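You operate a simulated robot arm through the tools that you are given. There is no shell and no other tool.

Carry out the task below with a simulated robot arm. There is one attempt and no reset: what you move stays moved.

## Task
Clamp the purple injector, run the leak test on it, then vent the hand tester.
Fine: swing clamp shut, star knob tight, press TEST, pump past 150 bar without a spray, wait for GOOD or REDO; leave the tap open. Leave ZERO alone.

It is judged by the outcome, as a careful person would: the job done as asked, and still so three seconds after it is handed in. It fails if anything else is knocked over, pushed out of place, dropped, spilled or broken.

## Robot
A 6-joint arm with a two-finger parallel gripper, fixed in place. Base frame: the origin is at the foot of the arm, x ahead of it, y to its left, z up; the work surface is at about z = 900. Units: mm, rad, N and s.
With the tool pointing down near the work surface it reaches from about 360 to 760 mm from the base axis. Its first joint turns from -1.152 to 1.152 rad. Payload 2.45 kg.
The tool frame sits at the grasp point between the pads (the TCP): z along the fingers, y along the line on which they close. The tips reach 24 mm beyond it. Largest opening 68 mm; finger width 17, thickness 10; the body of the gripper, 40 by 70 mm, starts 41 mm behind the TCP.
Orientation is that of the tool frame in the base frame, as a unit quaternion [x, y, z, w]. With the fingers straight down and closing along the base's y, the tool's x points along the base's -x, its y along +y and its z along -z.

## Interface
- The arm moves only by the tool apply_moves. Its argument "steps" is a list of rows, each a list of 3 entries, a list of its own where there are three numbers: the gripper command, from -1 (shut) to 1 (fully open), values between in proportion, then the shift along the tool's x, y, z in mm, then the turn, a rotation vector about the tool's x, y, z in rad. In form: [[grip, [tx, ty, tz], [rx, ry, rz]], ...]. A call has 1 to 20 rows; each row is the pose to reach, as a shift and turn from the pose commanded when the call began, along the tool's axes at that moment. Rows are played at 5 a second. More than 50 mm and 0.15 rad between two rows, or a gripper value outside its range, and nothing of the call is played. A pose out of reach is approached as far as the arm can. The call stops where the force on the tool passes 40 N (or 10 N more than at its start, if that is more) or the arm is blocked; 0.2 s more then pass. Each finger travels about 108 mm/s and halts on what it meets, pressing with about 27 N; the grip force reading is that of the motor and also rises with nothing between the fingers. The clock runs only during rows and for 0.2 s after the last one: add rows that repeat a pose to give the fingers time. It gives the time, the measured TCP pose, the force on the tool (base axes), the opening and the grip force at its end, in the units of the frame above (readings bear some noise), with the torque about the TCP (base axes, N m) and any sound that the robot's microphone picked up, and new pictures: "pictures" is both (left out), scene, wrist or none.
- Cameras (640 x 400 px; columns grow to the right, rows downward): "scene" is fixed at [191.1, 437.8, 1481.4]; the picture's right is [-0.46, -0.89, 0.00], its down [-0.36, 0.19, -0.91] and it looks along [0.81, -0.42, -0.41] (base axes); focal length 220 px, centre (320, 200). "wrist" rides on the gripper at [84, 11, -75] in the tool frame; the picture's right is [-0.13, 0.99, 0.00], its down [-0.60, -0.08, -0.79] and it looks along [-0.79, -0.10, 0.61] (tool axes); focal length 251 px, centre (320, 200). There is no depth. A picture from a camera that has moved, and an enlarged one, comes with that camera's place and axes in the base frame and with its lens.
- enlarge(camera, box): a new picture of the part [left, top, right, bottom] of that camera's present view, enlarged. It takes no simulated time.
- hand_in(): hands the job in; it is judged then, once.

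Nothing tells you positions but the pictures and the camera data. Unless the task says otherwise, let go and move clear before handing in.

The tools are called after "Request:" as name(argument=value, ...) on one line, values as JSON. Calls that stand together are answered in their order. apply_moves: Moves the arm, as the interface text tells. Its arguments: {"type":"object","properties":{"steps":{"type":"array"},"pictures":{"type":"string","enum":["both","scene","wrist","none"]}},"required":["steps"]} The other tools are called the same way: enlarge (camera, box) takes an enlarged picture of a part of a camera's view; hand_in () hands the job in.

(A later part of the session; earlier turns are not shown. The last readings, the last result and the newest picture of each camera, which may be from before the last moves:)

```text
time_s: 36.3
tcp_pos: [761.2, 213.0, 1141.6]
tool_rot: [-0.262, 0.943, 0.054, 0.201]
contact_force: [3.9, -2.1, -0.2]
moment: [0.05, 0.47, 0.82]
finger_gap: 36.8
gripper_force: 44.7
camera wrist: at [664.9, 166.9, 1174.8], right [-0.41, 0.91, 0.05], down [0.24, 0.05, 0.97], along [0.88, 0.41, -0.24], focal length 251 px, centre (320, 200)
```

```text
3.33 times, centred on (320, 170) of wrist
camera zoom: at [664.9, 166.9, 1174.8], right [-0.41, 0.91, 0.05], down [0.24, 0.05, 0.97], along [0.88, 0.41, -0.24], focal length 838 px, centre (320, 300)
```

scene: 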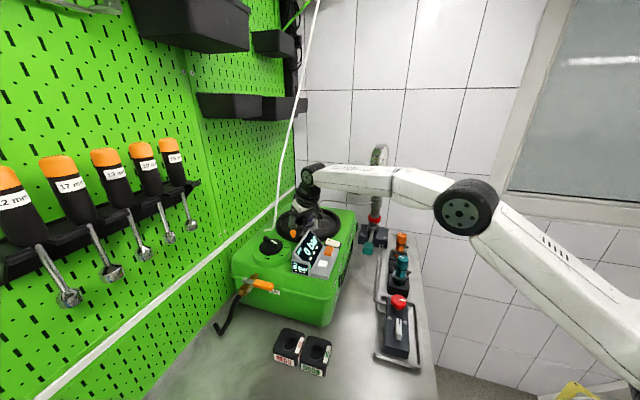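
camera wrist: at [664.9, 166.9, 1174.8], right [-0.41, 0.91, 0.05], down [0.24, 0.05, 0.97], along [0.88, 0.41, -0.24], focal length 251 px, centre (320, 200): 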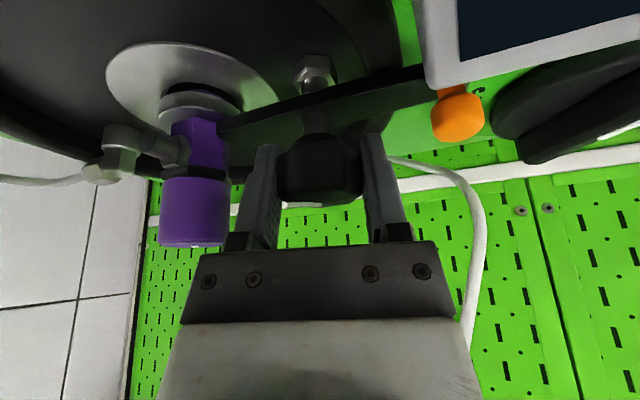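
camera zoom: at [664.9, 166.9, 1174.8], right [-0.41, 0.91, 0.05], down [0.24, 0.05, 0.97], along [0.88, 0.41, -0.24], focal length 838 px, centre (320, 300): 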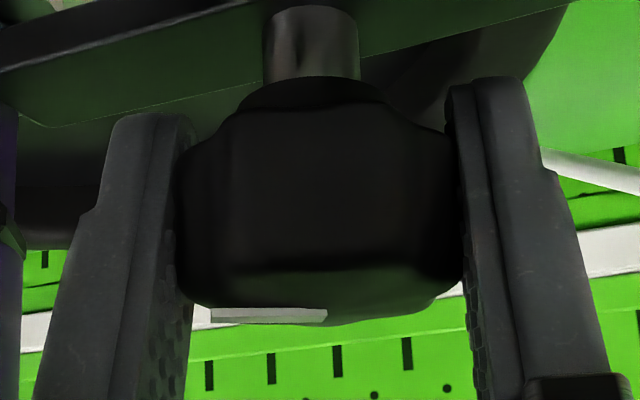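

Torque has climbed to 0.82 N·m over 17°, so it is getting tight. I'll continue a little further and watch whether the knob still follows.

Request:
apply_moves(steps=[[-1, [0, 0, 0], [0.059, 0, 0.132]], [-1, [0, 0, 0], [0.118, 0, 0.265]], [-1, [0, 0, 0], [0.118, 0, 0.265]]], pictures="wrist")

Request:
enlarge(camera="wrist", box=[260, 110, 380, 230])

Request:
apply_moves(steps=[[-1, [0, 0, 0], [0.059, 0, 0.132]], [-1, [0, 0, 0], [0.118, 0, 0.265]], [-1, [0, 0, 0], [0.118, 0, 0.265]]], pictures="wrist")

Request:
enlarge(camera="wrist", box=[260, 110, 380, 230])

```text
time_s: 37.1
tcp_pos: [761.0, 213.3, 1141.7]
tool_rot: [-0.123, 0.97, 0.024, 0.207]
contact_force: [0.7, -2.3, -1.1]
moment: [0.61, 0.23, 0.65]
finger_gap: 35.8
gripper_force: 44.7
camera wrist: at [656.0, 197.1, 1174.5], right [-0.13, 0.99, 0.05], down [0.24, -0.02, 0.97], along [0.96, 0.14, -0.24], focal length 251 px, centre (320, 200)
```

wrist: 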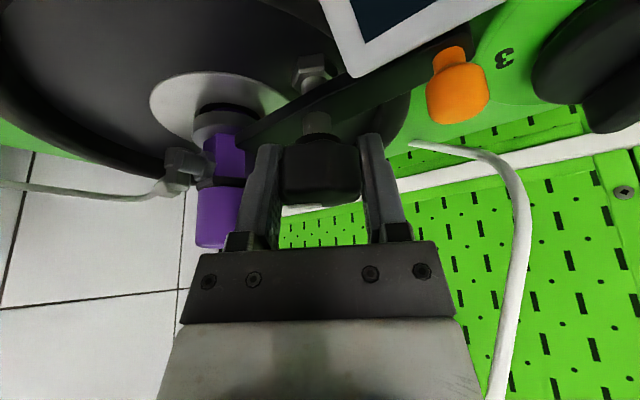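

```text
3.33 times, centred on (320, 170) of wrist
camera zoom: at [656.0, 197.1, 1174.5], right [-0.13, 0.99, 0.05], down [0.24, -0.02, 0.97], along [0.96, 0.14, -0.24], focal length 838 px, centre (320, 300)
```

zoom: 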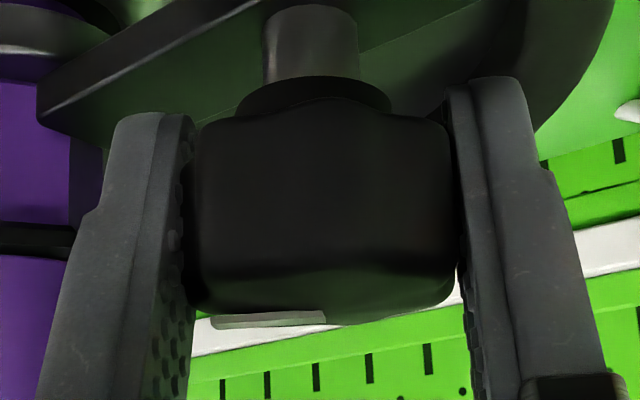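

```text
time_s: 37.9
tcp_pos: [760.8, 213.1, 1141.7]
tool_rot: [0.019, 0.978, -0.006, 0.207]
contact_force: [-0.6, 0.4, -2.2]
moment: [0.49, 0.03, 0.6]
finger_gap: 36.4
gripper_force: 44.8
camera wrist: at [655.8, 228.5, 1174.5], right [0.16, 0.99, 0.05], down [0.23, -0.08, 0.97], along [0.96, -0.14, -0.24], focal length 251 px, centre (320, 200)
```

wrist: 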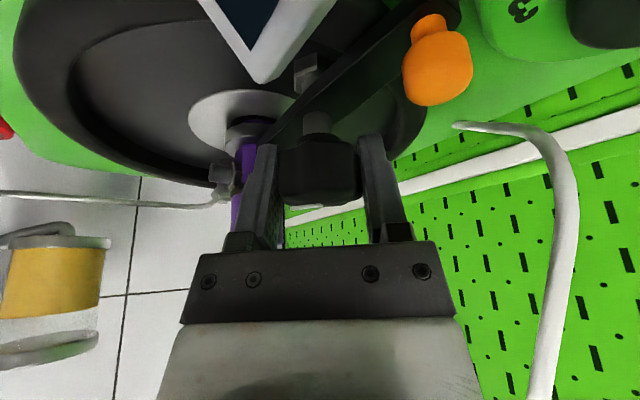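

```text
3.33 times, centred on (320, 170) of wrist
camera zoom: at [655.8, 228.5, 1174.5], right [0.16, 0.99, 0.05], down [0.23, -0.08, 0.97], along [0.96, -0.14, -0.24], focal length 838 px, centre (320, 300)
```

zoom: 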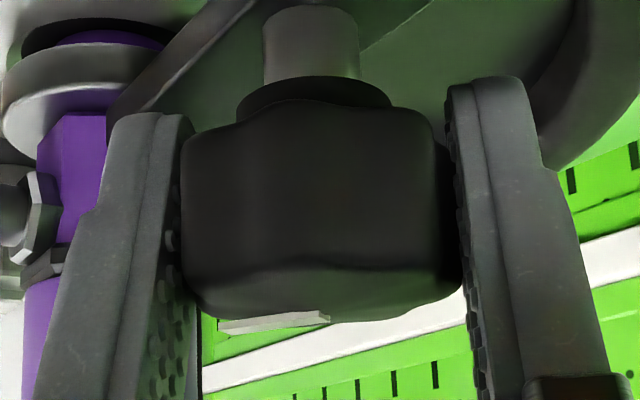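

The mark holds at about −70° while the gripper slips at up to 0.82 N·m, so the knob is against its tight stop after roughly 120°. I'll release it and lift clear.

Request:
apply_moves(steps=[[0.6, [0, 0, 0], [0, 0, 0]], [0.6, [0, 0, 0], [0, 0, 0]], [0.6, [-12, 0, -27], [0, 0, 0]], [0.6, [-24, 0, -54], [0, 0, 0]], [0.6, [-28, 0, -80], [0, 0, 0]], [0.6, [-28, 0, -80], [0, 0, 0]]])

Request:
enlarge(camera="scene", box=[270, 190, 330, 245])

Request:
enlarge(camera="wrist", box=[220, 50, 420, 250])

```text
time_s: 39.3
tcp_pos: [754.6, 213.8, 1227.0]
tool_rot: [0.018, 0.978, -0.006, 0.207]
contact_force: [-0.3, -1.0, 0.4]
moment: [0.05, 0.0, 0.03]
finger_gap: 54.3
gripper_force: 0.0
camera wrist: at [648.6, 228.6, 1259.7], right [0.16, 0.99, 0.05], down [0.23, -0.08, 0.97], along [0.96, -0.14, -0.24], focal length 251 px, centre (320, 200)
```

scene: 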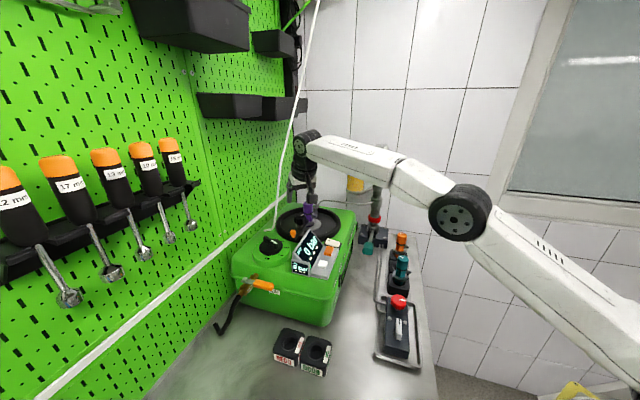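
wrist: 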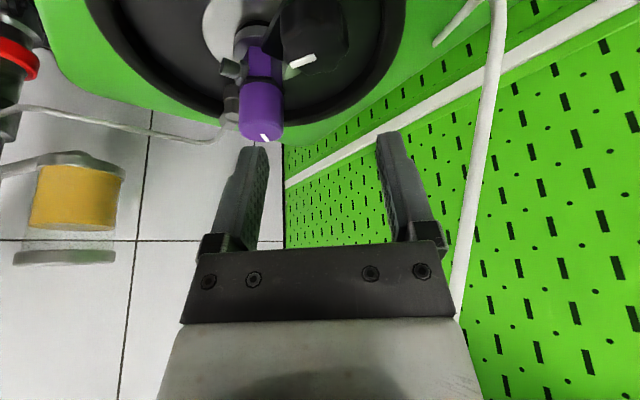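

```text
7.27 times, centred on (300, 218) of scene
camera zoom: at [191.1, 437.8, 1481.4], right [-0.46, -0.89, 0.0], down [-0.36, 0.19, -0.91], along [0.81, -0.42, -0.41], focal length 1600 px, centre (466, 73)
```

zoom: 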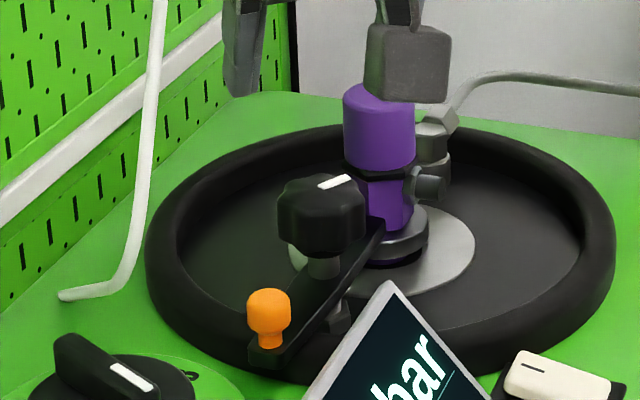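

```text
2.00 times, centred on (320, 150) of wrist
camera zoom: at [648.6, 228.6, 1259.7], right [0.16, 0.99, 0.05], down [0.23, -0.08, 0.97], along [0.96, -0.14, -0.24], focal length 503 px, centre (320, 300)
```

zoom: 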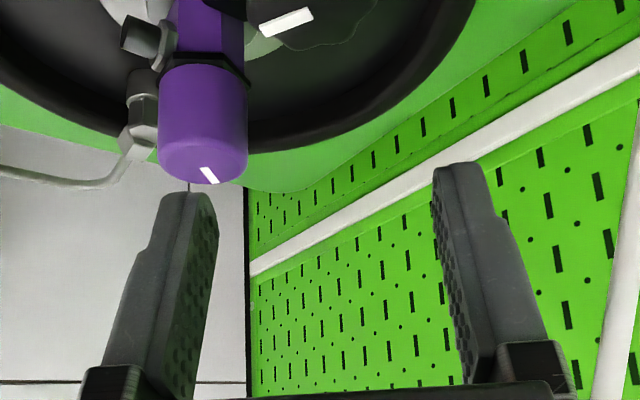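

The mark is now at about −79°, 125° clockwise from its start, with the bar firmly over the flange. Before pressing TEST I'll study the pump lever, so I move back to a level pose above the near side.

Request:
apply_moves(steps=[[0.6, [28, -28, -11], [-0.003, 0.084, -0.007]], [0.6, [56, -56, -22], [-0.006, 0.168, -0.014]], [0.6, [84, -84, -33], [-0.009, 0.252, -0.021]], [0.6, [111, -112, -44], [-0.012, 0.336, -0.028]], [0.6, [139, -139.6, -54.6], [-0.015, 0.42, -0.035]], [0.6, [139, -139.6, -54.6], [-0.015, 0.42, -0.035]]])

Request:
enlarge(camera="wrist", box=[120, 60, 340, 260])

Request:
enlarge(camera="scene", box=[340, 200, 400, 270])

```text
time_s: 40.7
tcp_pos: [600.5, 78.7, 1220.9]
tool_rot: [0.001, 1.0, 0.002, -0.002]
contact_force: [-0.2, 1.5, 0.9]
moment: [-0.02, -0.04, -0.02]
finger_gap: 54.2
gripper_force: 0.1
camera wrist: at [516.9, 89.6, 1294.1], right [0.13, 0.99, 0.0], down [0.6, -0.08, 0.79], along [0.79, -0.1, -0.61], focal length 251 px, centre (320, 200)
```

scene: 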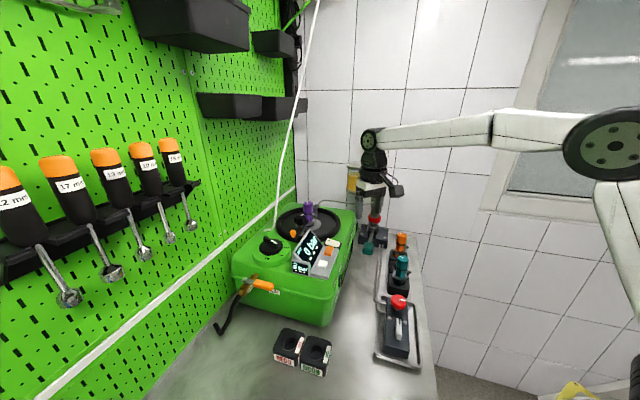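
wrist: 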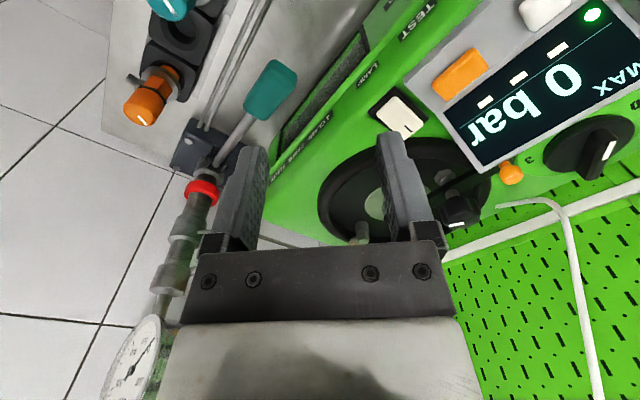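

```text
2.00 times, centred on (230, 160) of wrist
camera zoom: at [516.9, 89.6, 1294.1], right [0.13, 0.99, 0.0], down [0.6, -0.08, 0.79], along [0.79, -0.1, -0.61], focal length 503 px, centre (500, 280)
```

zoom: 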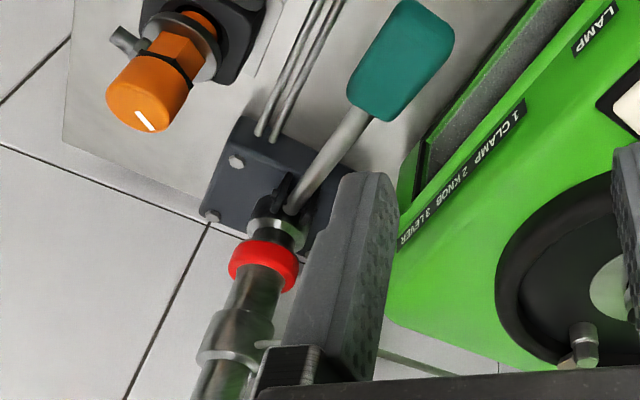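

```text
5.71 times, centred on (370, 235) of scene
camera zoom: at [191.1, 437.8, 1481.4], right [-0.46, -0.89, 0.0], down [-0.36, 0.19, -0.91], along [0.81, -0.42, -0.41], focal length 1257 px, centre (34, 0)
```

zoom: 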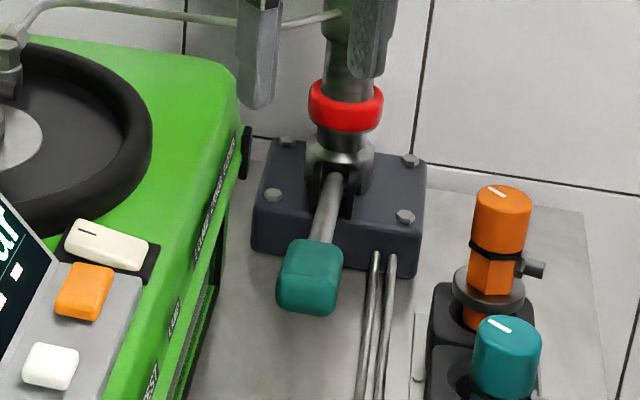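

The display now shows a green light that wasn't there before. I'll enlarge it and the gauge.

Request:
enlarge(camera="wrist", box=[420, 0, 640, 190])

Request:
enlarge(camera="scene", box=[280, 220, 350, 280])

Request:
enlarge(camera="wrist", box=[90, 300, 190, 400])

```text
2.11 times, centred on (530, 95) of wrist
camera zoom: at [516.9, 89.6, 1294.1], right [0.13, 0.99, 0.0], down [0.6, -0.08, 0.79], along [0.79, -0.1, -0.61], focal length 529 px, centre (-122, 421)
```

zoom: 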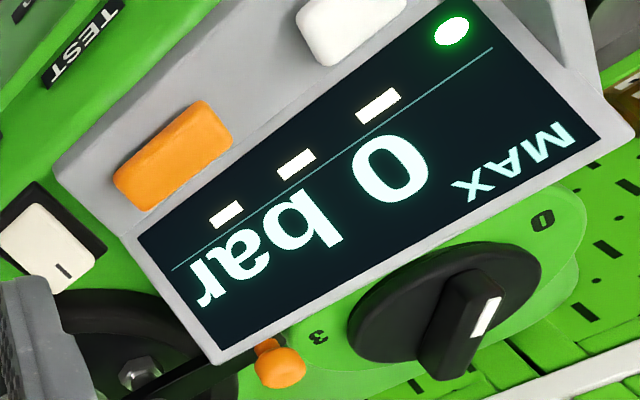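

```text
6.67 times, centred on (315, 250) of scene
camera zoom: at [191.1, 437.8, 1481.4], right [-0.46, -0.89, 0.0], down [-0.36, 0.19, -0.91], along [0.81, -0.42, -0.41], focal length 1466 px, centre (353, -133)
```

zoom: 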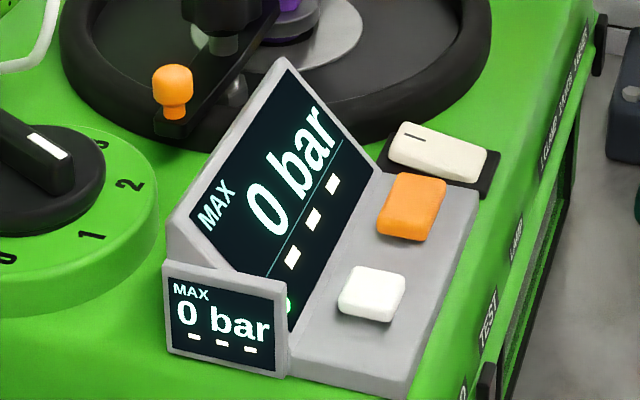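

```text
4.00 times, centred on (140, 350) of wrist
camera zoom: at [516.9, 89.6, 1294.1], right [0.13, 0.99, 0.0], down [0.6, -0.08, 0.79], along [0.79, -0.1, -0.61], focal length 1006 px, centre (1040, -400)
```

zoom: 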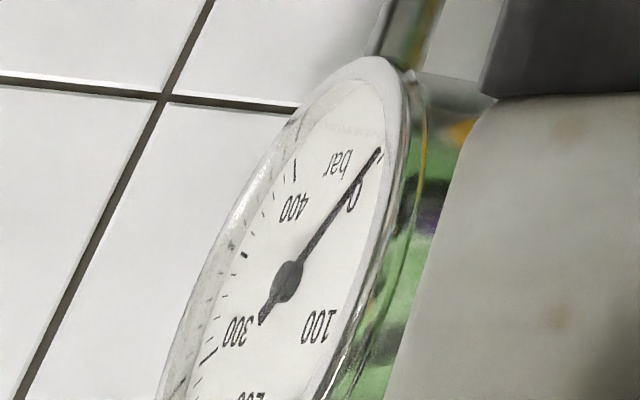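

The display's green light is on (clamp tight), reading 0 bar, gauge at 0. Next I close the fingers, yaw to −45° and go above the TEST button at about (623, 184, 1103), biased slightly away from the screen.

Request:
apply_moves(steps=[[-1, [-4, 18, 6], [0, 0, 0.131]], [-1, [-8, 36, 12], [0, 0, 0.262]], [-1, [-12, 54, 20], [0, 0, 0.393]], [-1, [-16, 72, 30], [0, 0, 0.524]], [-1, [-19, 90, 40], [0, 0, 0.655]], [-1, [-21.5, 103.8, 51], [0, 0, 0.785]], [-1, [-21.5, 103.8, 51], [0, 0, 0.785]]])

Request:
enlarge(camera="wrist", box=[220, 20, 440, 220])

Request:
enlarge(camera="scene", box=[280, 210, 350, 280])

```text
time_s: 42.3
tcp_pos: [623.0, 184.7, 1169.3]
tool_rot: [0.384, 0.923, 0.003, -0.001]
contact_force: [-0.3, -0.1, 0.1]
moment: [-0.01, -0.02, 0.0]
finger_gap: 0.0
gripper_force: 22.6
camera wrist: at [571.4, 250.3, 1243.1], right [0.79, 0.61, 0.0], down [0.37, -0.49, 0.79], along [0.48, -0.63, -0.61], focal length 251 px, centre (320, 200)
```

scene: 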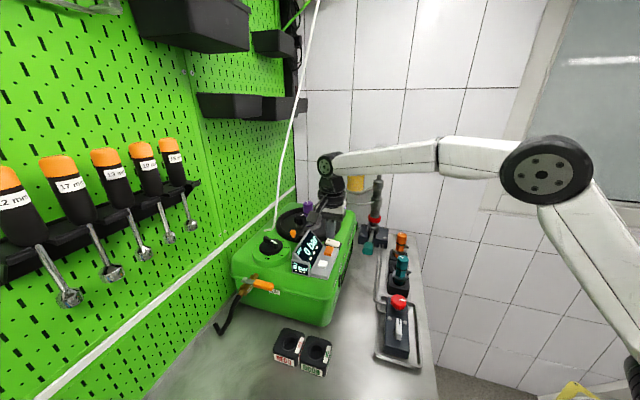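
wrist: 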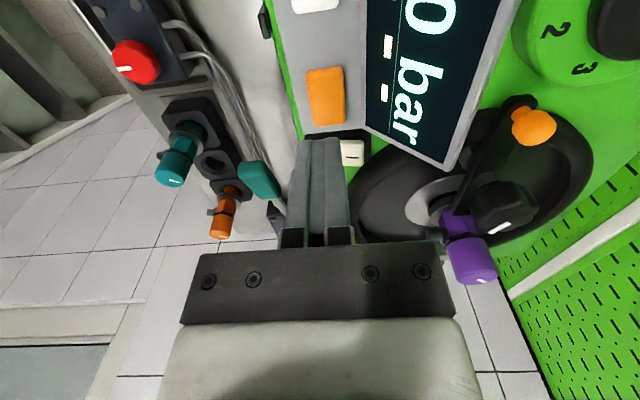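

```text
2.00 times, centred on (330, 120) of wrist
camera zoom: at [571.4, 250.3, 1243.1], right [0.79, 0.61, 0.0], down [0.37, -0.49, 0.79], along [0.48, -0.63, -0.61], focal length 503 px, centre (300, 360)
```

zoom: 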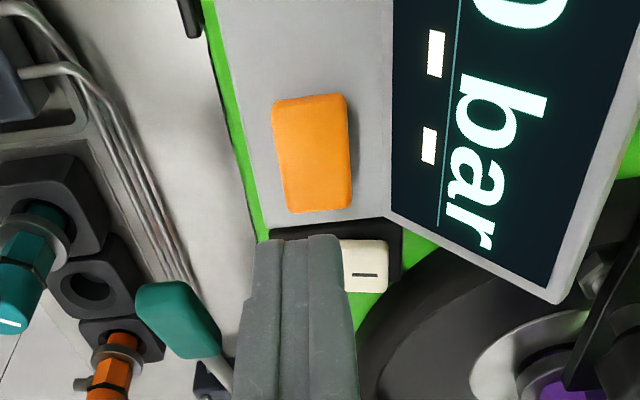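

```text
5.71 times, centred on (315, 245) of scene
camera zoom: at [191.1, 437.8, 1481.4], right [-0.46, -0.89, 0.0], down [-0.36, 0.19, -0.91], along [0.81, -0.42, -0.41], focal length 1257 px, centre (349, -57)
```

zoom: 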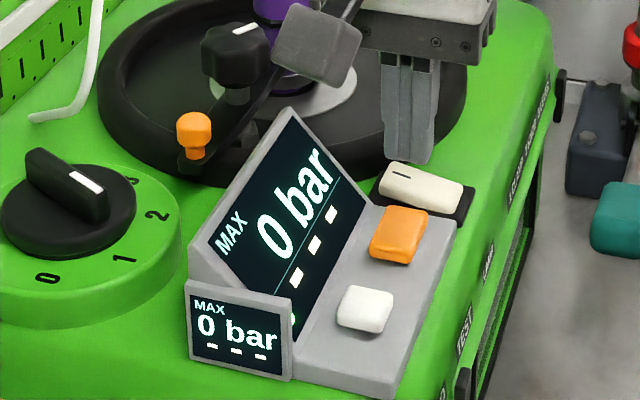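

The fingertips are above and in line with the orange TEST button. I'll descend to just above it.

Request:
apply_moves(steps=[[-1, [0, 0, 20], [0, 0, 0]], [-1, [0, 0, 34], [0, 0, 0]], [-1, [0, 0, 34], [0, 0, 0]]])

Request:
enlarge(camera="wrist", box=[240, 60, 400, 220])

Request:
enlarge(camera="scene", box=[290, 220, 350, 280])

```text
time_s: 43.1
tcp_pos: [622.0, 184.8, 1136.1]
tool_rot: [0.383, 0.924, 0.001, -0.002]
contact_force: [0.1, -0.3, -0.2]
moment: [0.01, 0.0, 0.03]
finger_gap: 0.0
gripper_force: 23.6
camera wrist: at [570.8, 250.4, 1209.1], right [0.79, 0.61, 0.0], down [0.37, -0.49, 0.79], along [0.48, -0.63, -0.61], focal length 251 px, centre (320, 200)
```

scene: 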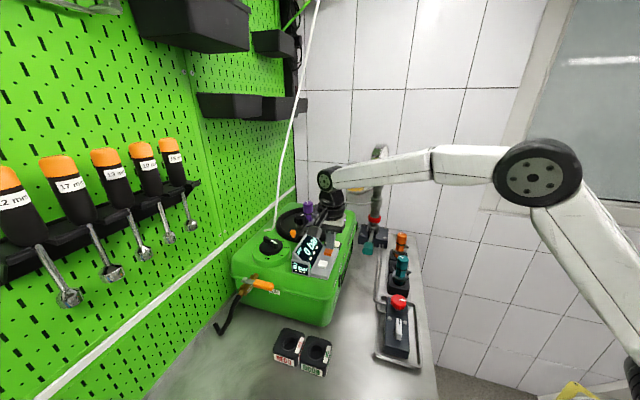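
wrist: 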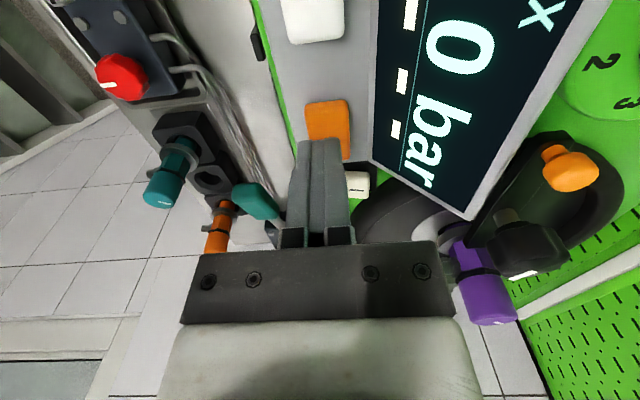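

```text
2.50 times, centred on (320, 140) of wrist
camera zoom: at [570.8, 250.4, 1209.1], right [0.79, 0.61, 0.0], down [0.37, -0.49, 0.79], along [0.48, -0.63, -0.61], focal length 629 px, centre (320, 350)
```

zoom: 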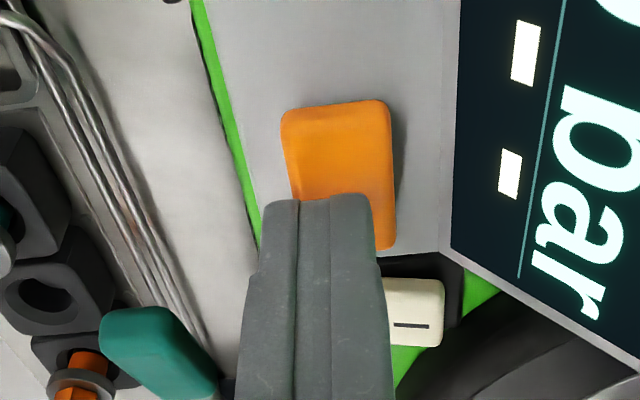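

```text
6.67 times, centred on (320, 250) of scene
camera zoom: at [191.1, 437.8, 1481.4], right [-0.46, -0.89, 0.0], down [-0.36, 0.19, -0.91], along [0.81, -0.42, -0.41], focal length 1466 px, centre (320, -133)
```

zoom: 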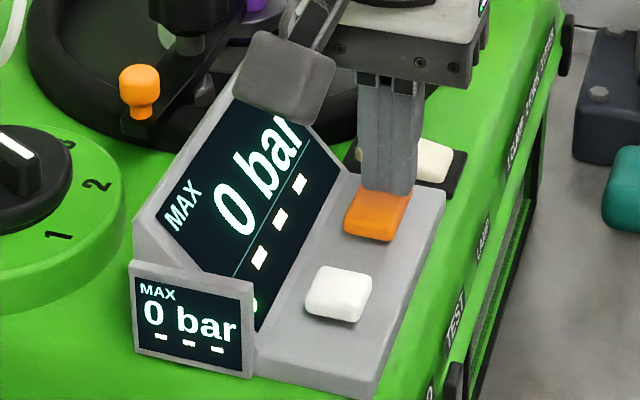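

The tip is right over the button centre. I'll press down in 2 mm steps.

Request:
apply_moves(steps=[[-1, [0, 0, 4], [0, 0, 0]], [-1, [0, 0, 8], [0, 0, 0]], [-1, [0, 0, 10], [0, 0, 0]], [-1, [0, 0, 12], [0, 0, 0]], [-1, [0, 0, 14], [0, 0, 0]]], pictures="scene")

Request:
enlarge(camera="scene", box=[290, 220, 350, 280])

```text
time_s: 44.3
tcp_pos: [622.1, 184.5, 1122.0]
tool_rot: [0.383, 0.924, 0.002, 0.0]
contact_force: [-0.7, 0.1, 5.1]
moment: [-0.01, -0.01, 0.0]
finger_gap: 0.0
gripper_force: 23.8
heard: click
```

scene: 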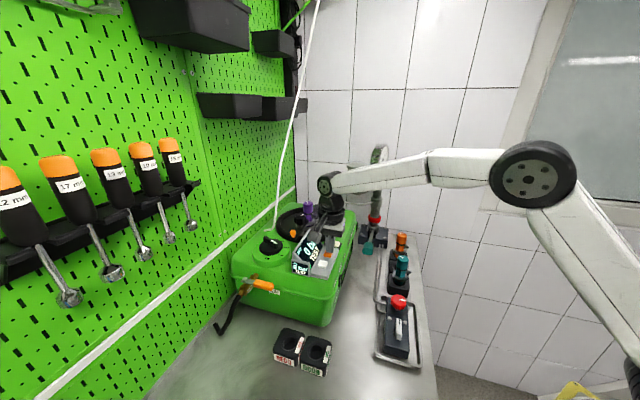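

```text
6.67 times, centred on (320, 250) of scene
camera zoom: at [190.9, 437.8, 1481.4], right [-0.46, -0.89, 0.0], down [-0.36, 0.19, -0.91], along [0.81, -0.42, -0.41], focal length 1466 px, centre (320, -133)
```

zoom: 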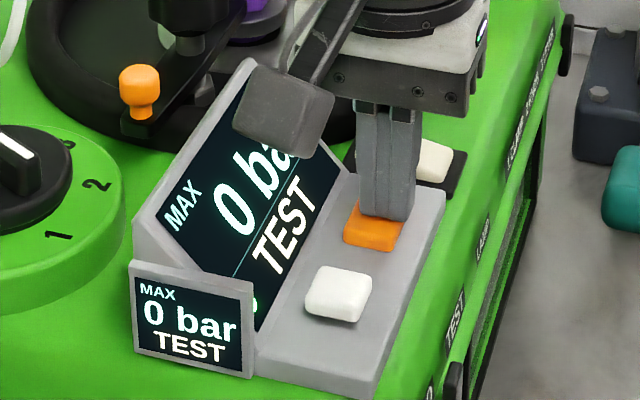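

A click, and the display shows "TEST". I'll lift off and go above the pump handle at about (657, 16), opening the gripper.

Request:
apply_moves(steps=[[-1, [0, 0, -30], [0, 0, 0]], [-1, [0, 0, -60], [0, 0, 0]], [-1, [-36, -24, -65], [0, 0, 0]], [-1, [-72, -47, -65], [0, 0, 0]], [0, [-108, -71, -60], [0, 0, 0]], [0.6, [-144, -94, -40], [0, 0, 0]], [0.6, [-144, -94, -10], [0, 0, 0]], [0.6, [-144, -94, -10], [0, 0, 0]]])

Request:
enlarge(camera="wrist", box=[220, 20, 420, 220])

Request:
enlarge(camera="scene", box=[330, 200, 400, 270])

```text
time_s: 46.1
tcp_pos: [657.4, 16.1, 1130.4]
tool_rot: [0.383, 0.924, 0.002, -0.001]
contact_force: [0.7, -0.3, 0.5]
moment: [-0.01, 0.02, 0.03]
finger_gap: 54.4
gripper_force: 0.1
camera wrist: at [606.3, 82.4, 1204.1], right [0.79, 0.61, 0.0], down [0.37, -0.49, 0.79], along [0.48, -0.63, -0.61], focal length 251 px, centre (320, 200)
```

scene: 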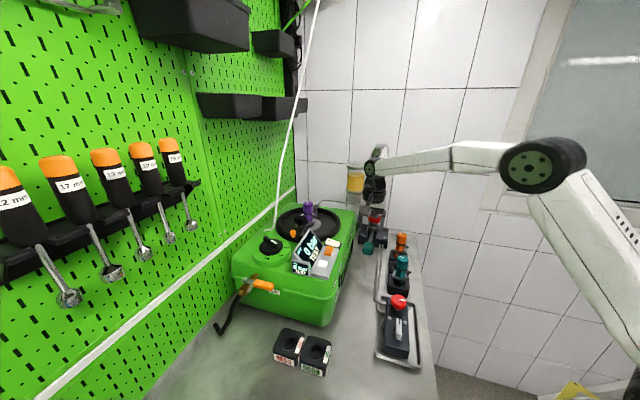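
wrist: 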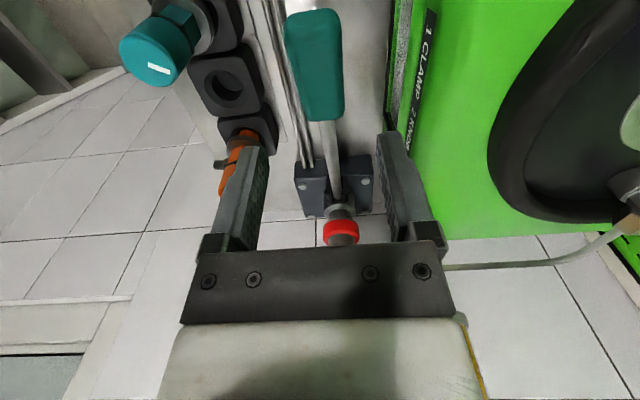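

```text
2.00 times, centred on (320, 120) of wrist
camera zoom: at [606.3, 82.4, 1204.1], right [0.79, 0.61, 0.0], down [0.37, -0.49, 0.79], along [0.48, -0.63, -0.61], focal length 503 px, centre (320, 360)
```

zoom: 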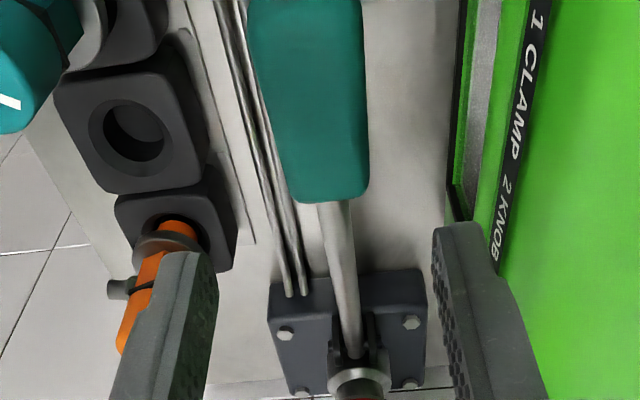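

```text
5.71 times, centred on (365, 235) of scene
camera zoom: at [191.1, 437.8, 1481.4], right [-0.46, -0.89, 0.0], down [-0.36, 0.19, -0.91], along [0.81, -0.42, -0.41], focal length 1257 px, centre (63, 0)
```

zoom: 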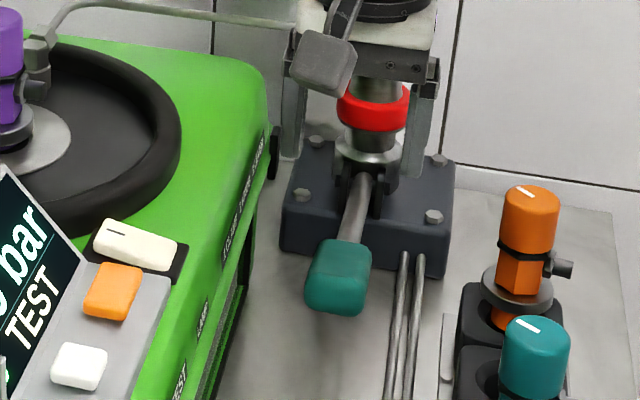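

The handle lies just below and between the fingers, aligned with the lever. I'll descend around it with the gripper a bit wider.

Request:
apply_moves(steps=[[0.8, [0, -0.7, 32], [0, 0, 0]], [0.8, [0, -1.5, 64], [0, 0, 0]], [0.8, [0, -1.5, 64], [0, 0, 0]]])

Request:
enlarge(camera="wrist", box=[220, 60, 420, 260])

Request:
enlarge(camera="scene", box=[330, 200, 400, 270])

```text
time_s: 46.9
tcp_pos: [656.8, 14.7, 1065.6]
tool_rot: [0.383, 0.924, 0.001, -0.001]
contact_force: [0.1, -0.2, 0.1]
moment: [0.01, -0.02, -0.01]
finger_gap: 61.3
gripper_force: 0.1
camera wrist: at [605.6, 82.0, 1139.7], right [0.79, 0.61, 0.0], down [0.37, -0.49, 0.79], along [0.48, -0.63, -0.61], focal length 251 px, centre (320, 200)
```

scene: 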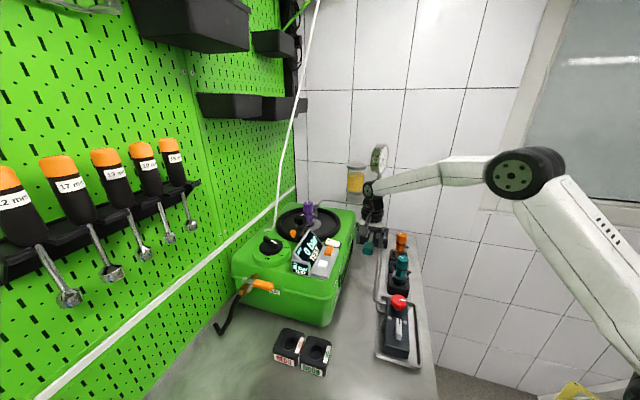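
wrist: 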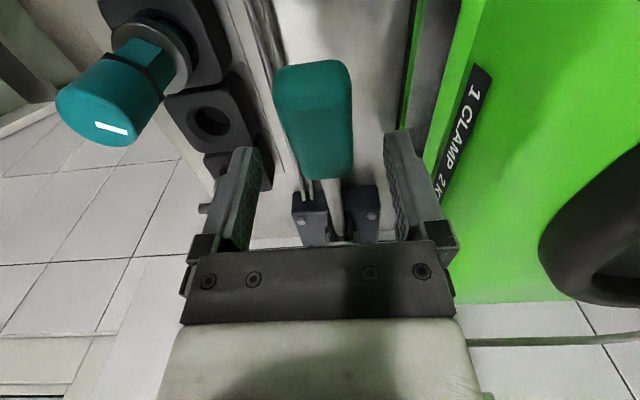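

```text
2.00 times, centred on (320, 160) of wrist
camera zoom: at [605.6, 82.0, 1139.7], right [0.79, 0.61, 0.0], down [0.37, -0.49, 0.79], along [0.48, -0.63, -0.61], focal length 503 px, centre (320, 280)
```

zoom: 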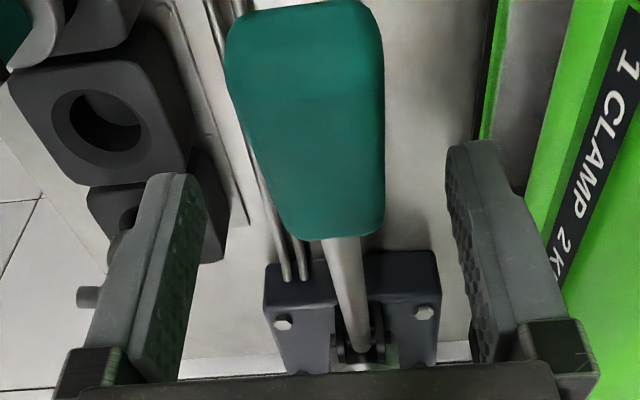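

```text
5.71 times, centred on (365, 235) of scene
camera zoom: at [191.1, 437.8, 1481.4], right [-0.46, -0.89, 0.0], down [-0.36, 0.19, -0.91], along [0.81, -0.42, -0.41], focal length 1257 px, centre (63, 0)
```

zoom: 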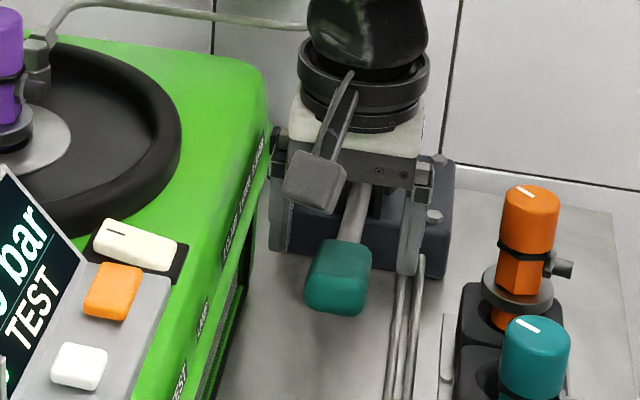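

The handle centre is at about (649, 20, 1031). I'll centre on it, descend and close.

Request:
apply_moves(steps=[[0.8, [4, -1, 16], [0, 0, 0]], [0.8, [8, -2, 32], [0, 0, 0]], [0.8, [8, -2, 32], [0, 0, 0]], [-1, [8, -2, 32], [0, 0, 0]], [-1, [8, -2, 32], [0, 0, 0]], [-1, [8, -2, 32], [0, 0, 0]]])

Request:
enlarge(camera="wrist", box=[220, 60, 420, 260])

Request:
enlarge(camera="scene", box=[280, 200, 400, 280])

```text
time_s: 48.3
tcp_pos: [649.6, 21.4, 1034.8]
tool_rot: [0.383, 0.924, 0.003, 0.0]
contact_force: [20.5, 15.1, -8.8]
moment: [-0.03, -0.17, -0.42]
finger_gap: 33.4
gripper_force: 45.3
camera wrist: at [599.7, 87.6, 1108.1], right [0.79, 0.61, 0.01], down [0.37, -0.49, 0.79], along [0.49, -0.63, -0.61], focal length 251 px, centre (320, 200)
```

scene: 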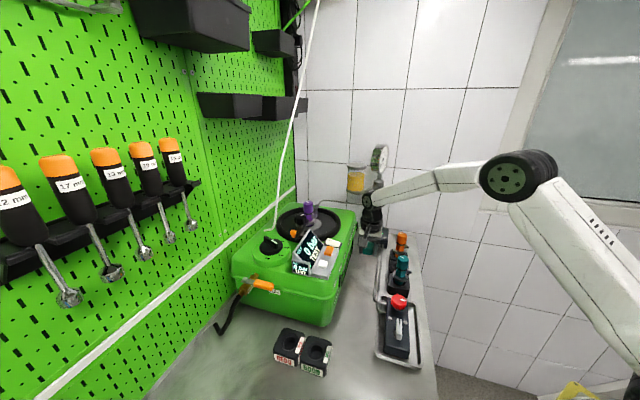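
wrist: 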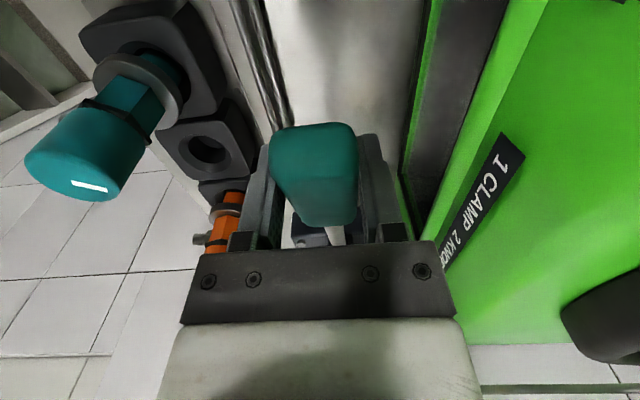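

```text
2.00 times, centred on (320, 160) of wrist
camera zoom: at [599.7, 87.6, 1108.1], right [0.79, 0.61, 0.01], down [0.37, -0.49, 0.79], along [0.49, -0.63, -0.61], focal length 503 px, centre (320, 280)
```

zoom: 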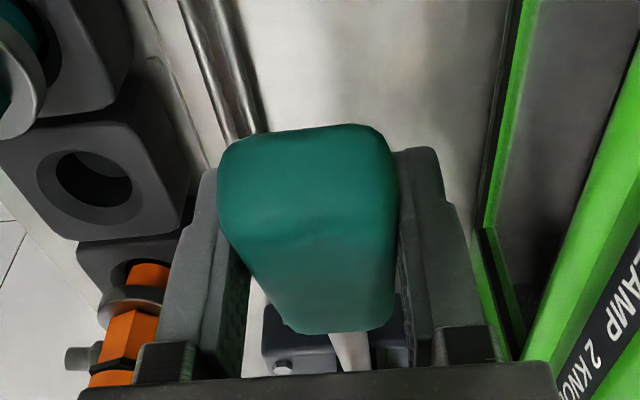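

```text
5.00 times, centred on (340, 240) of scene
camera zoom: at [191.9, 438.3, 1481.1], right [-0.46, -0.89, 0.0], down [-0.37, 0.19, -0.91], along [0.81, -0.42, -0.41], focal length 1100 px, centre (220, 0)
```

zoom: 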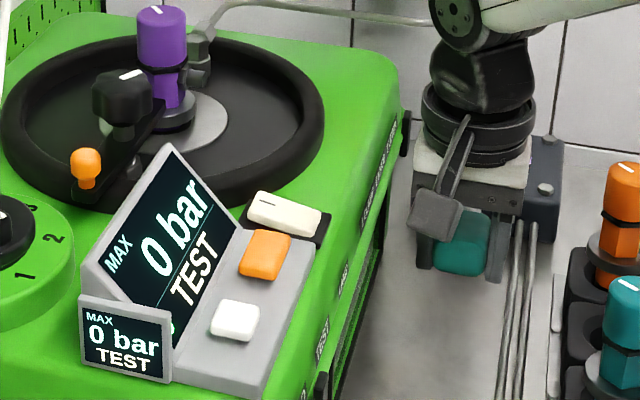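

Handle gripped (33 mm) but with some sideways strain; I'll shift 2 mm to relieve it and check the force first.

Request:
apply_moves(steps=[[-1, [0, 1, 0], [0, 0, 0]], [-1, [0, 2, 0], [0, 0, 0]], [-1, [0, 2, 0], [0, 0, 0]]], pictures="none")

```text
time_s: 49.1
tcp_pos: [649.4, 21.3, 1034.3]
tool_rot: [0.383, 0.924, 0.001, -0.001]
contact_force: [7.9, 11.9, -7.7]
moment: [-0.25, -0.94, -0.02]
finger_gap: 33.8
gripper_force: 45.5
```

Strain is dropping. I'll shift a little more and start a slow first down-stroke of 20 mm.

Request:
apply_moves(steps=[[-1, [0, 1.5, 0], [0, 0, 0]], [-1, [1.3, 1.5, 5], [0, 0, 0]], [-1, [2.6, 1.5, 10], [0, 0, 0]], [-1, [3.8, 1.5, 15], [0, 0, 0]], [-1, [5, 1.5, 20], [0, 0, 0]], [-1, [5, 1.5, 20], [0, 0, 0]]])

Request:
enlarge(camera="scene", box=[280, 200, 400, 280])

```text
time_s: 50.5
tcp_pos: [646.7, 24.6, 1014.5]
tool_rot: [0.382, 0.924, 0.001, -0.001]
contact_force: [-12.1, -4.6, 8.2]
moment: [-0.92, -0.99, 0.51]
finger_gap: 33.8
gripper_force: 44.5
camera wrist: at [596.7, 91.3, 1088.5], right [0.79, 0.61, 0.0], down [0.37, -0.49, 0.79], along [0.48, -0.63, -0.61], focal length 251 px, centre (320, 200)
```

scene: 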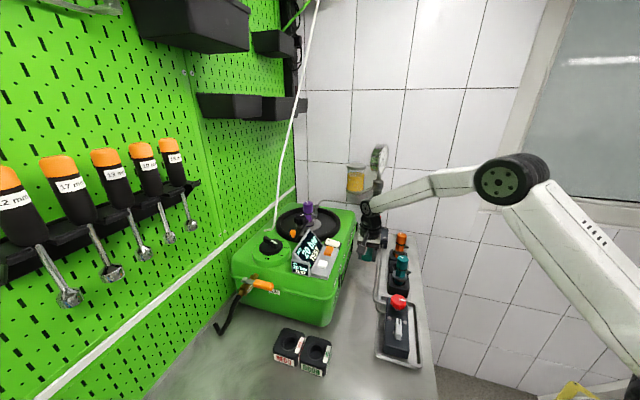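
wrist: 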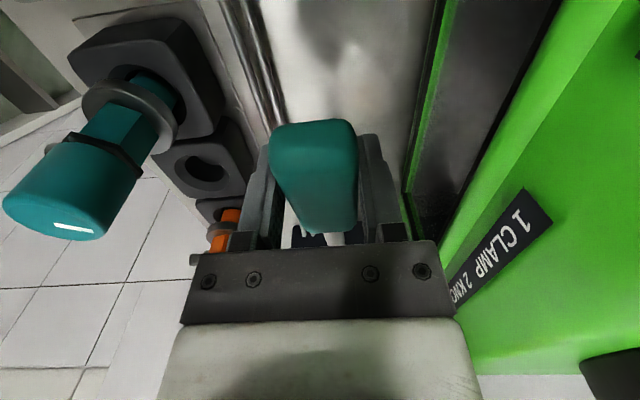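

```text
5.00 times, centred on (340, 240) of scene
camera zoom: at [190.5, 437.7, 1481.5], right [-0.46, -0.89, 0.0], down [-0.36, 0.19, -0.91], along [0.81, -0.42, -0.41], focal length 1100 px, centre (220, 0)
```

zoom: 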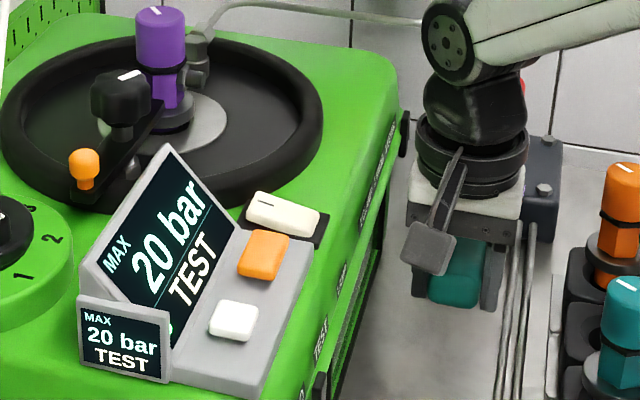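

Pressure rises: 20 bar after 20 mm of down-stroke. I'll continue this stroke another 40 mm.

Request:
apply_moves(steps=[[-1, [1, -0.5, 6], [0, 0, 0]], [-1, [2, -0.8, 12], [0, 0, 0]], [-1, [2.8, -1, 18], [0, 0, 0]], [-1, [3.5, -1, 24], [0, 0, 0]], [-1, [4.1, -1, 30], [0, 0, 0]], [-1, [4.5, -1, 36], [0, 0, 0]], [-1, [4.8, -1, 40], [0, 0, 0]], [-1, [4.8, -1, 40], [0, 0, 0]]], pictures="scene")

Request:
enlarge(camera="scene", box=[280, 200, 400, 280])

```text
time_s: 52.3
tcp_pos: [643.7, 28.8, 975.2]
tool_rot: [0.384, 0.923, 0.002, 0.001]
contact_force: [-1.7, -4.5, 7.0]
moment: [-0.76, -1.1, 0.7]
finger_gap: 33.9
gripper_force: 44.7
```

scene: 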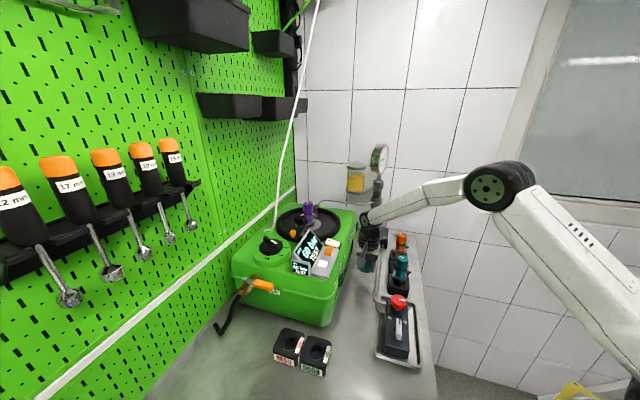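

```text
5.00 times, centred on (340, 240) of scene
camera zoom: at [190.8, 437.7, 1481.4], right [-0.46, -0.89, 0.0], down [-0.36, 0.19, -0.91], along [0.81, -0.42, -0.41], focal length 1100 px, centre (220, 0)
```

zoom: 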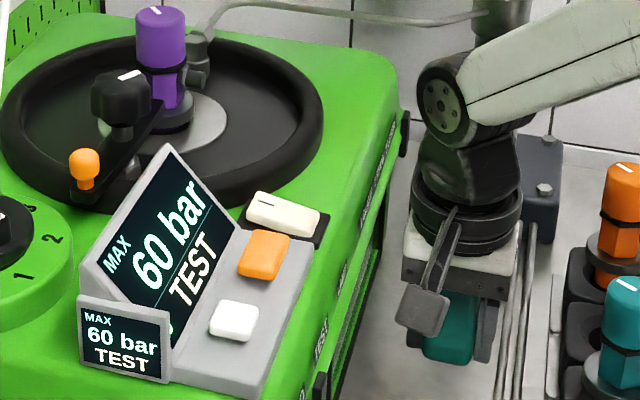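

60 bar at the bottom of the first stroke. I'll lift the lever back up and make a second full stroke.

Request:
apply_moves(steps=[[-1, [-0.6, 0, -10], [0, 0, 0]], [-1, [-1.6, 0, -20], [0, 0, 0]], [-1, [-3, 0, -30], [0, 0, 0]], [-1, [-4.8, 0, -40], [0, 0, 0]], [-1, [-7, 0, -50], [0, 0, 0]], [-1, [-9.2, 0, -58], [0, 0, 0]], [-1, [-9.2, 0, -58], [0, 0, 0]], [-1, [-7, 0, -50], [0, 0, 0]], [-1, [-4.8, 0, -40], [0, 0, 0]], [-1, [-3, 0, -30], [0, 0, 0]], [-1, [-1.6, 0, -20], [0, 0, 0]], [-1, [-0.6, 0, -10], [0, 0, 0]], [-1, [0, 0, 0], [0, 0, 0]], [-1, [0, 0, 0], [0, 0, 0]]], pictures="scene")

Request:
enlarge(camera="scene", box=[280, 200, 400, 280])

```text
time_s: 55.3
tcp_pos: [643.2, 28.7, 975.8]
tool_rot: [0.382, 0.924, 0.001, 0.0]
contact_force: [-2.2, -6.1, 7.4]
moment: [-0.73, -1.14, 0.66]
finger_gap: 33.8
gripper_force: 45.0
```

scene: 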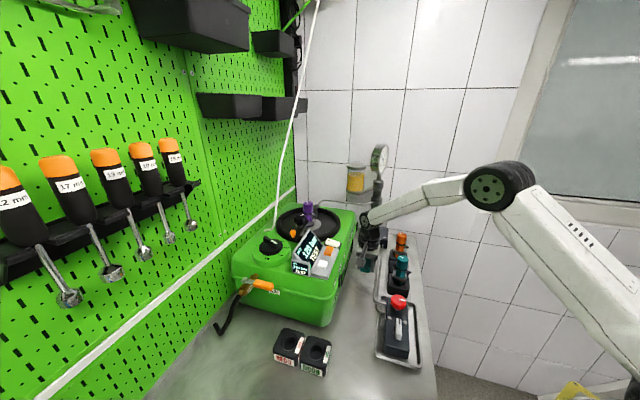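

```text
5.00 times, centred on (340, 240) of scene
camera zoom: at [190.8, 437.6, 1481.4], right [-0.46, -0.89, 0.0], down [-0.36, 0.19, -0.91], along [0.81, -0.42, -0.41], focal length 1100 px, centre (220, 0)
```

zoom: 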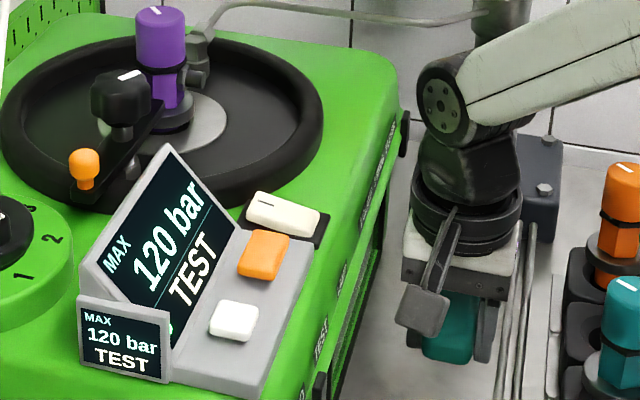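

120 bar after the second stroke. A third, slightly shorter stroke should bring it to about 160–165 bar without overshooting.

Request:
apply_moves(steps=[[-1, [-0.6, 0, -10], [0, 0, 0]], [-1, [-1.6, 0, -20], [0, 0, 0]], [-1, [-3, 0, -30], [0, 0, 0]], [-1, [-4.8, 0, -40], [0, 0, 0]], [-1, [-7, 0, -50], [0, 0, 0]], [-1, [-9.2, 0, -58], [0, 0, 0]], [-1, [-9.2, 0, -58], [0, 0, 0]], [-1, [-7, 0, -50], [0, 0, 0]], [-1, [-4.8, 0, -40], [0, 0, 0]], [-1, [-3, 0, -30], [0, 0, 0]], [-1, [-2, 0, -23], [0, 0, 0]], [-1, [-2, 0, -23], [0, 0, 0]]], pictures="scene")

Request:
enlarge(camera="scene", box=[280, 200, 400, 280])

```text
time_s: 57.9
tcp_pos: [644.5, 26.5, 998.4]
tool_rot: [0.383, 0.924, 0.002, 0.0]
contact_force: [-6.0, -7.1, 6.3]
moment: [-0.99, -0.98, 0.59]
finger_gap: 33.8
gripper_force: 45.2
```

scene: 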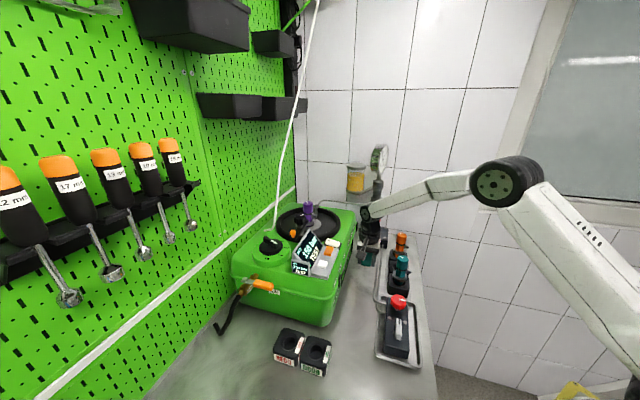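

```text
5.00 times, centred on (340, 240) of scene
camera zoom: at [190.7, 437.6, 1481.5], right [-0.46, -0.89, 0.0], down [-0.36, 0.19, -0.91], along [0.81, -0.42, -0.41], focal length 1100 px, centre (220, 0)
```

zoom: 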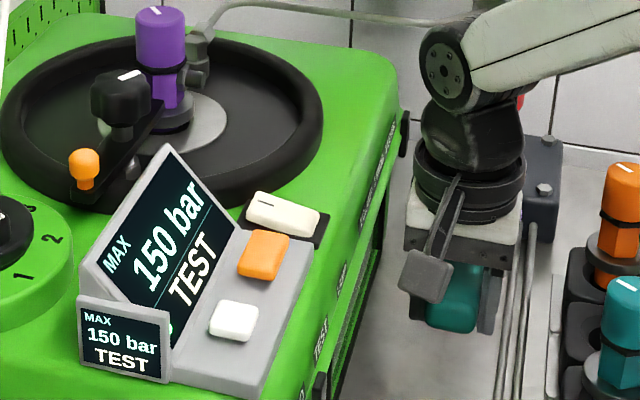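

150 bar on the display, holding TEST. I'll push about 10 mm further to go past it.

Request:
apply_moves(steps=[[-1, [0.5, 0, 5], [0, 0, 0]], [-1, [1, 0, 10], [0, 0, 0]], [-1, [1, 0, 10], [0, 0, 0]]], pictures="scene")

Request:
enlarge(camera="scene", box=[280, 200, 400, 280])

```text
time_s: 58.7
tcp_pos: [645.4, 27.9, 986.7]
tool_rot: [0.382, 0.924, 0.001, -0.001]
contact_force: [-5.0, -5.9, 7.4]
moment: [-0.77, -0.87, 0.73]
finger_gap: 33.6
gripper_force: 45.0
```

scene: 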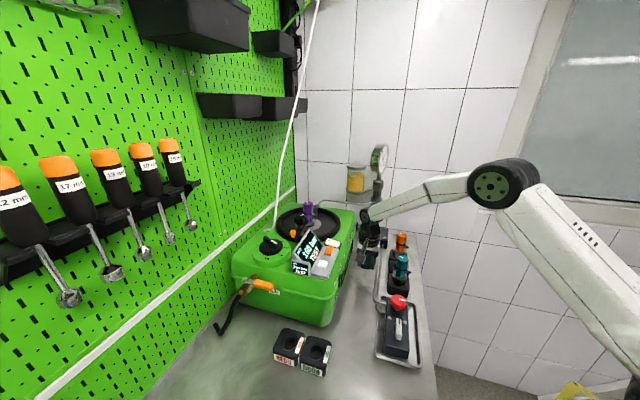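

```text
5.00 times, centred on (340, 240) of scene
camera zoom: at [190.8, 437.6, 1481.5], right [-0.46, -0.89, 0.0], down [-0.36, 0.19, -0.91], along [0.81, -0.42, -0.41], focal length 1100 px, centre (220, 0)
```

zoom: 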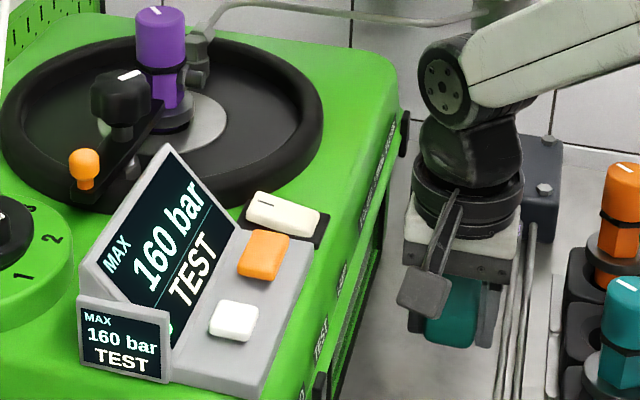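

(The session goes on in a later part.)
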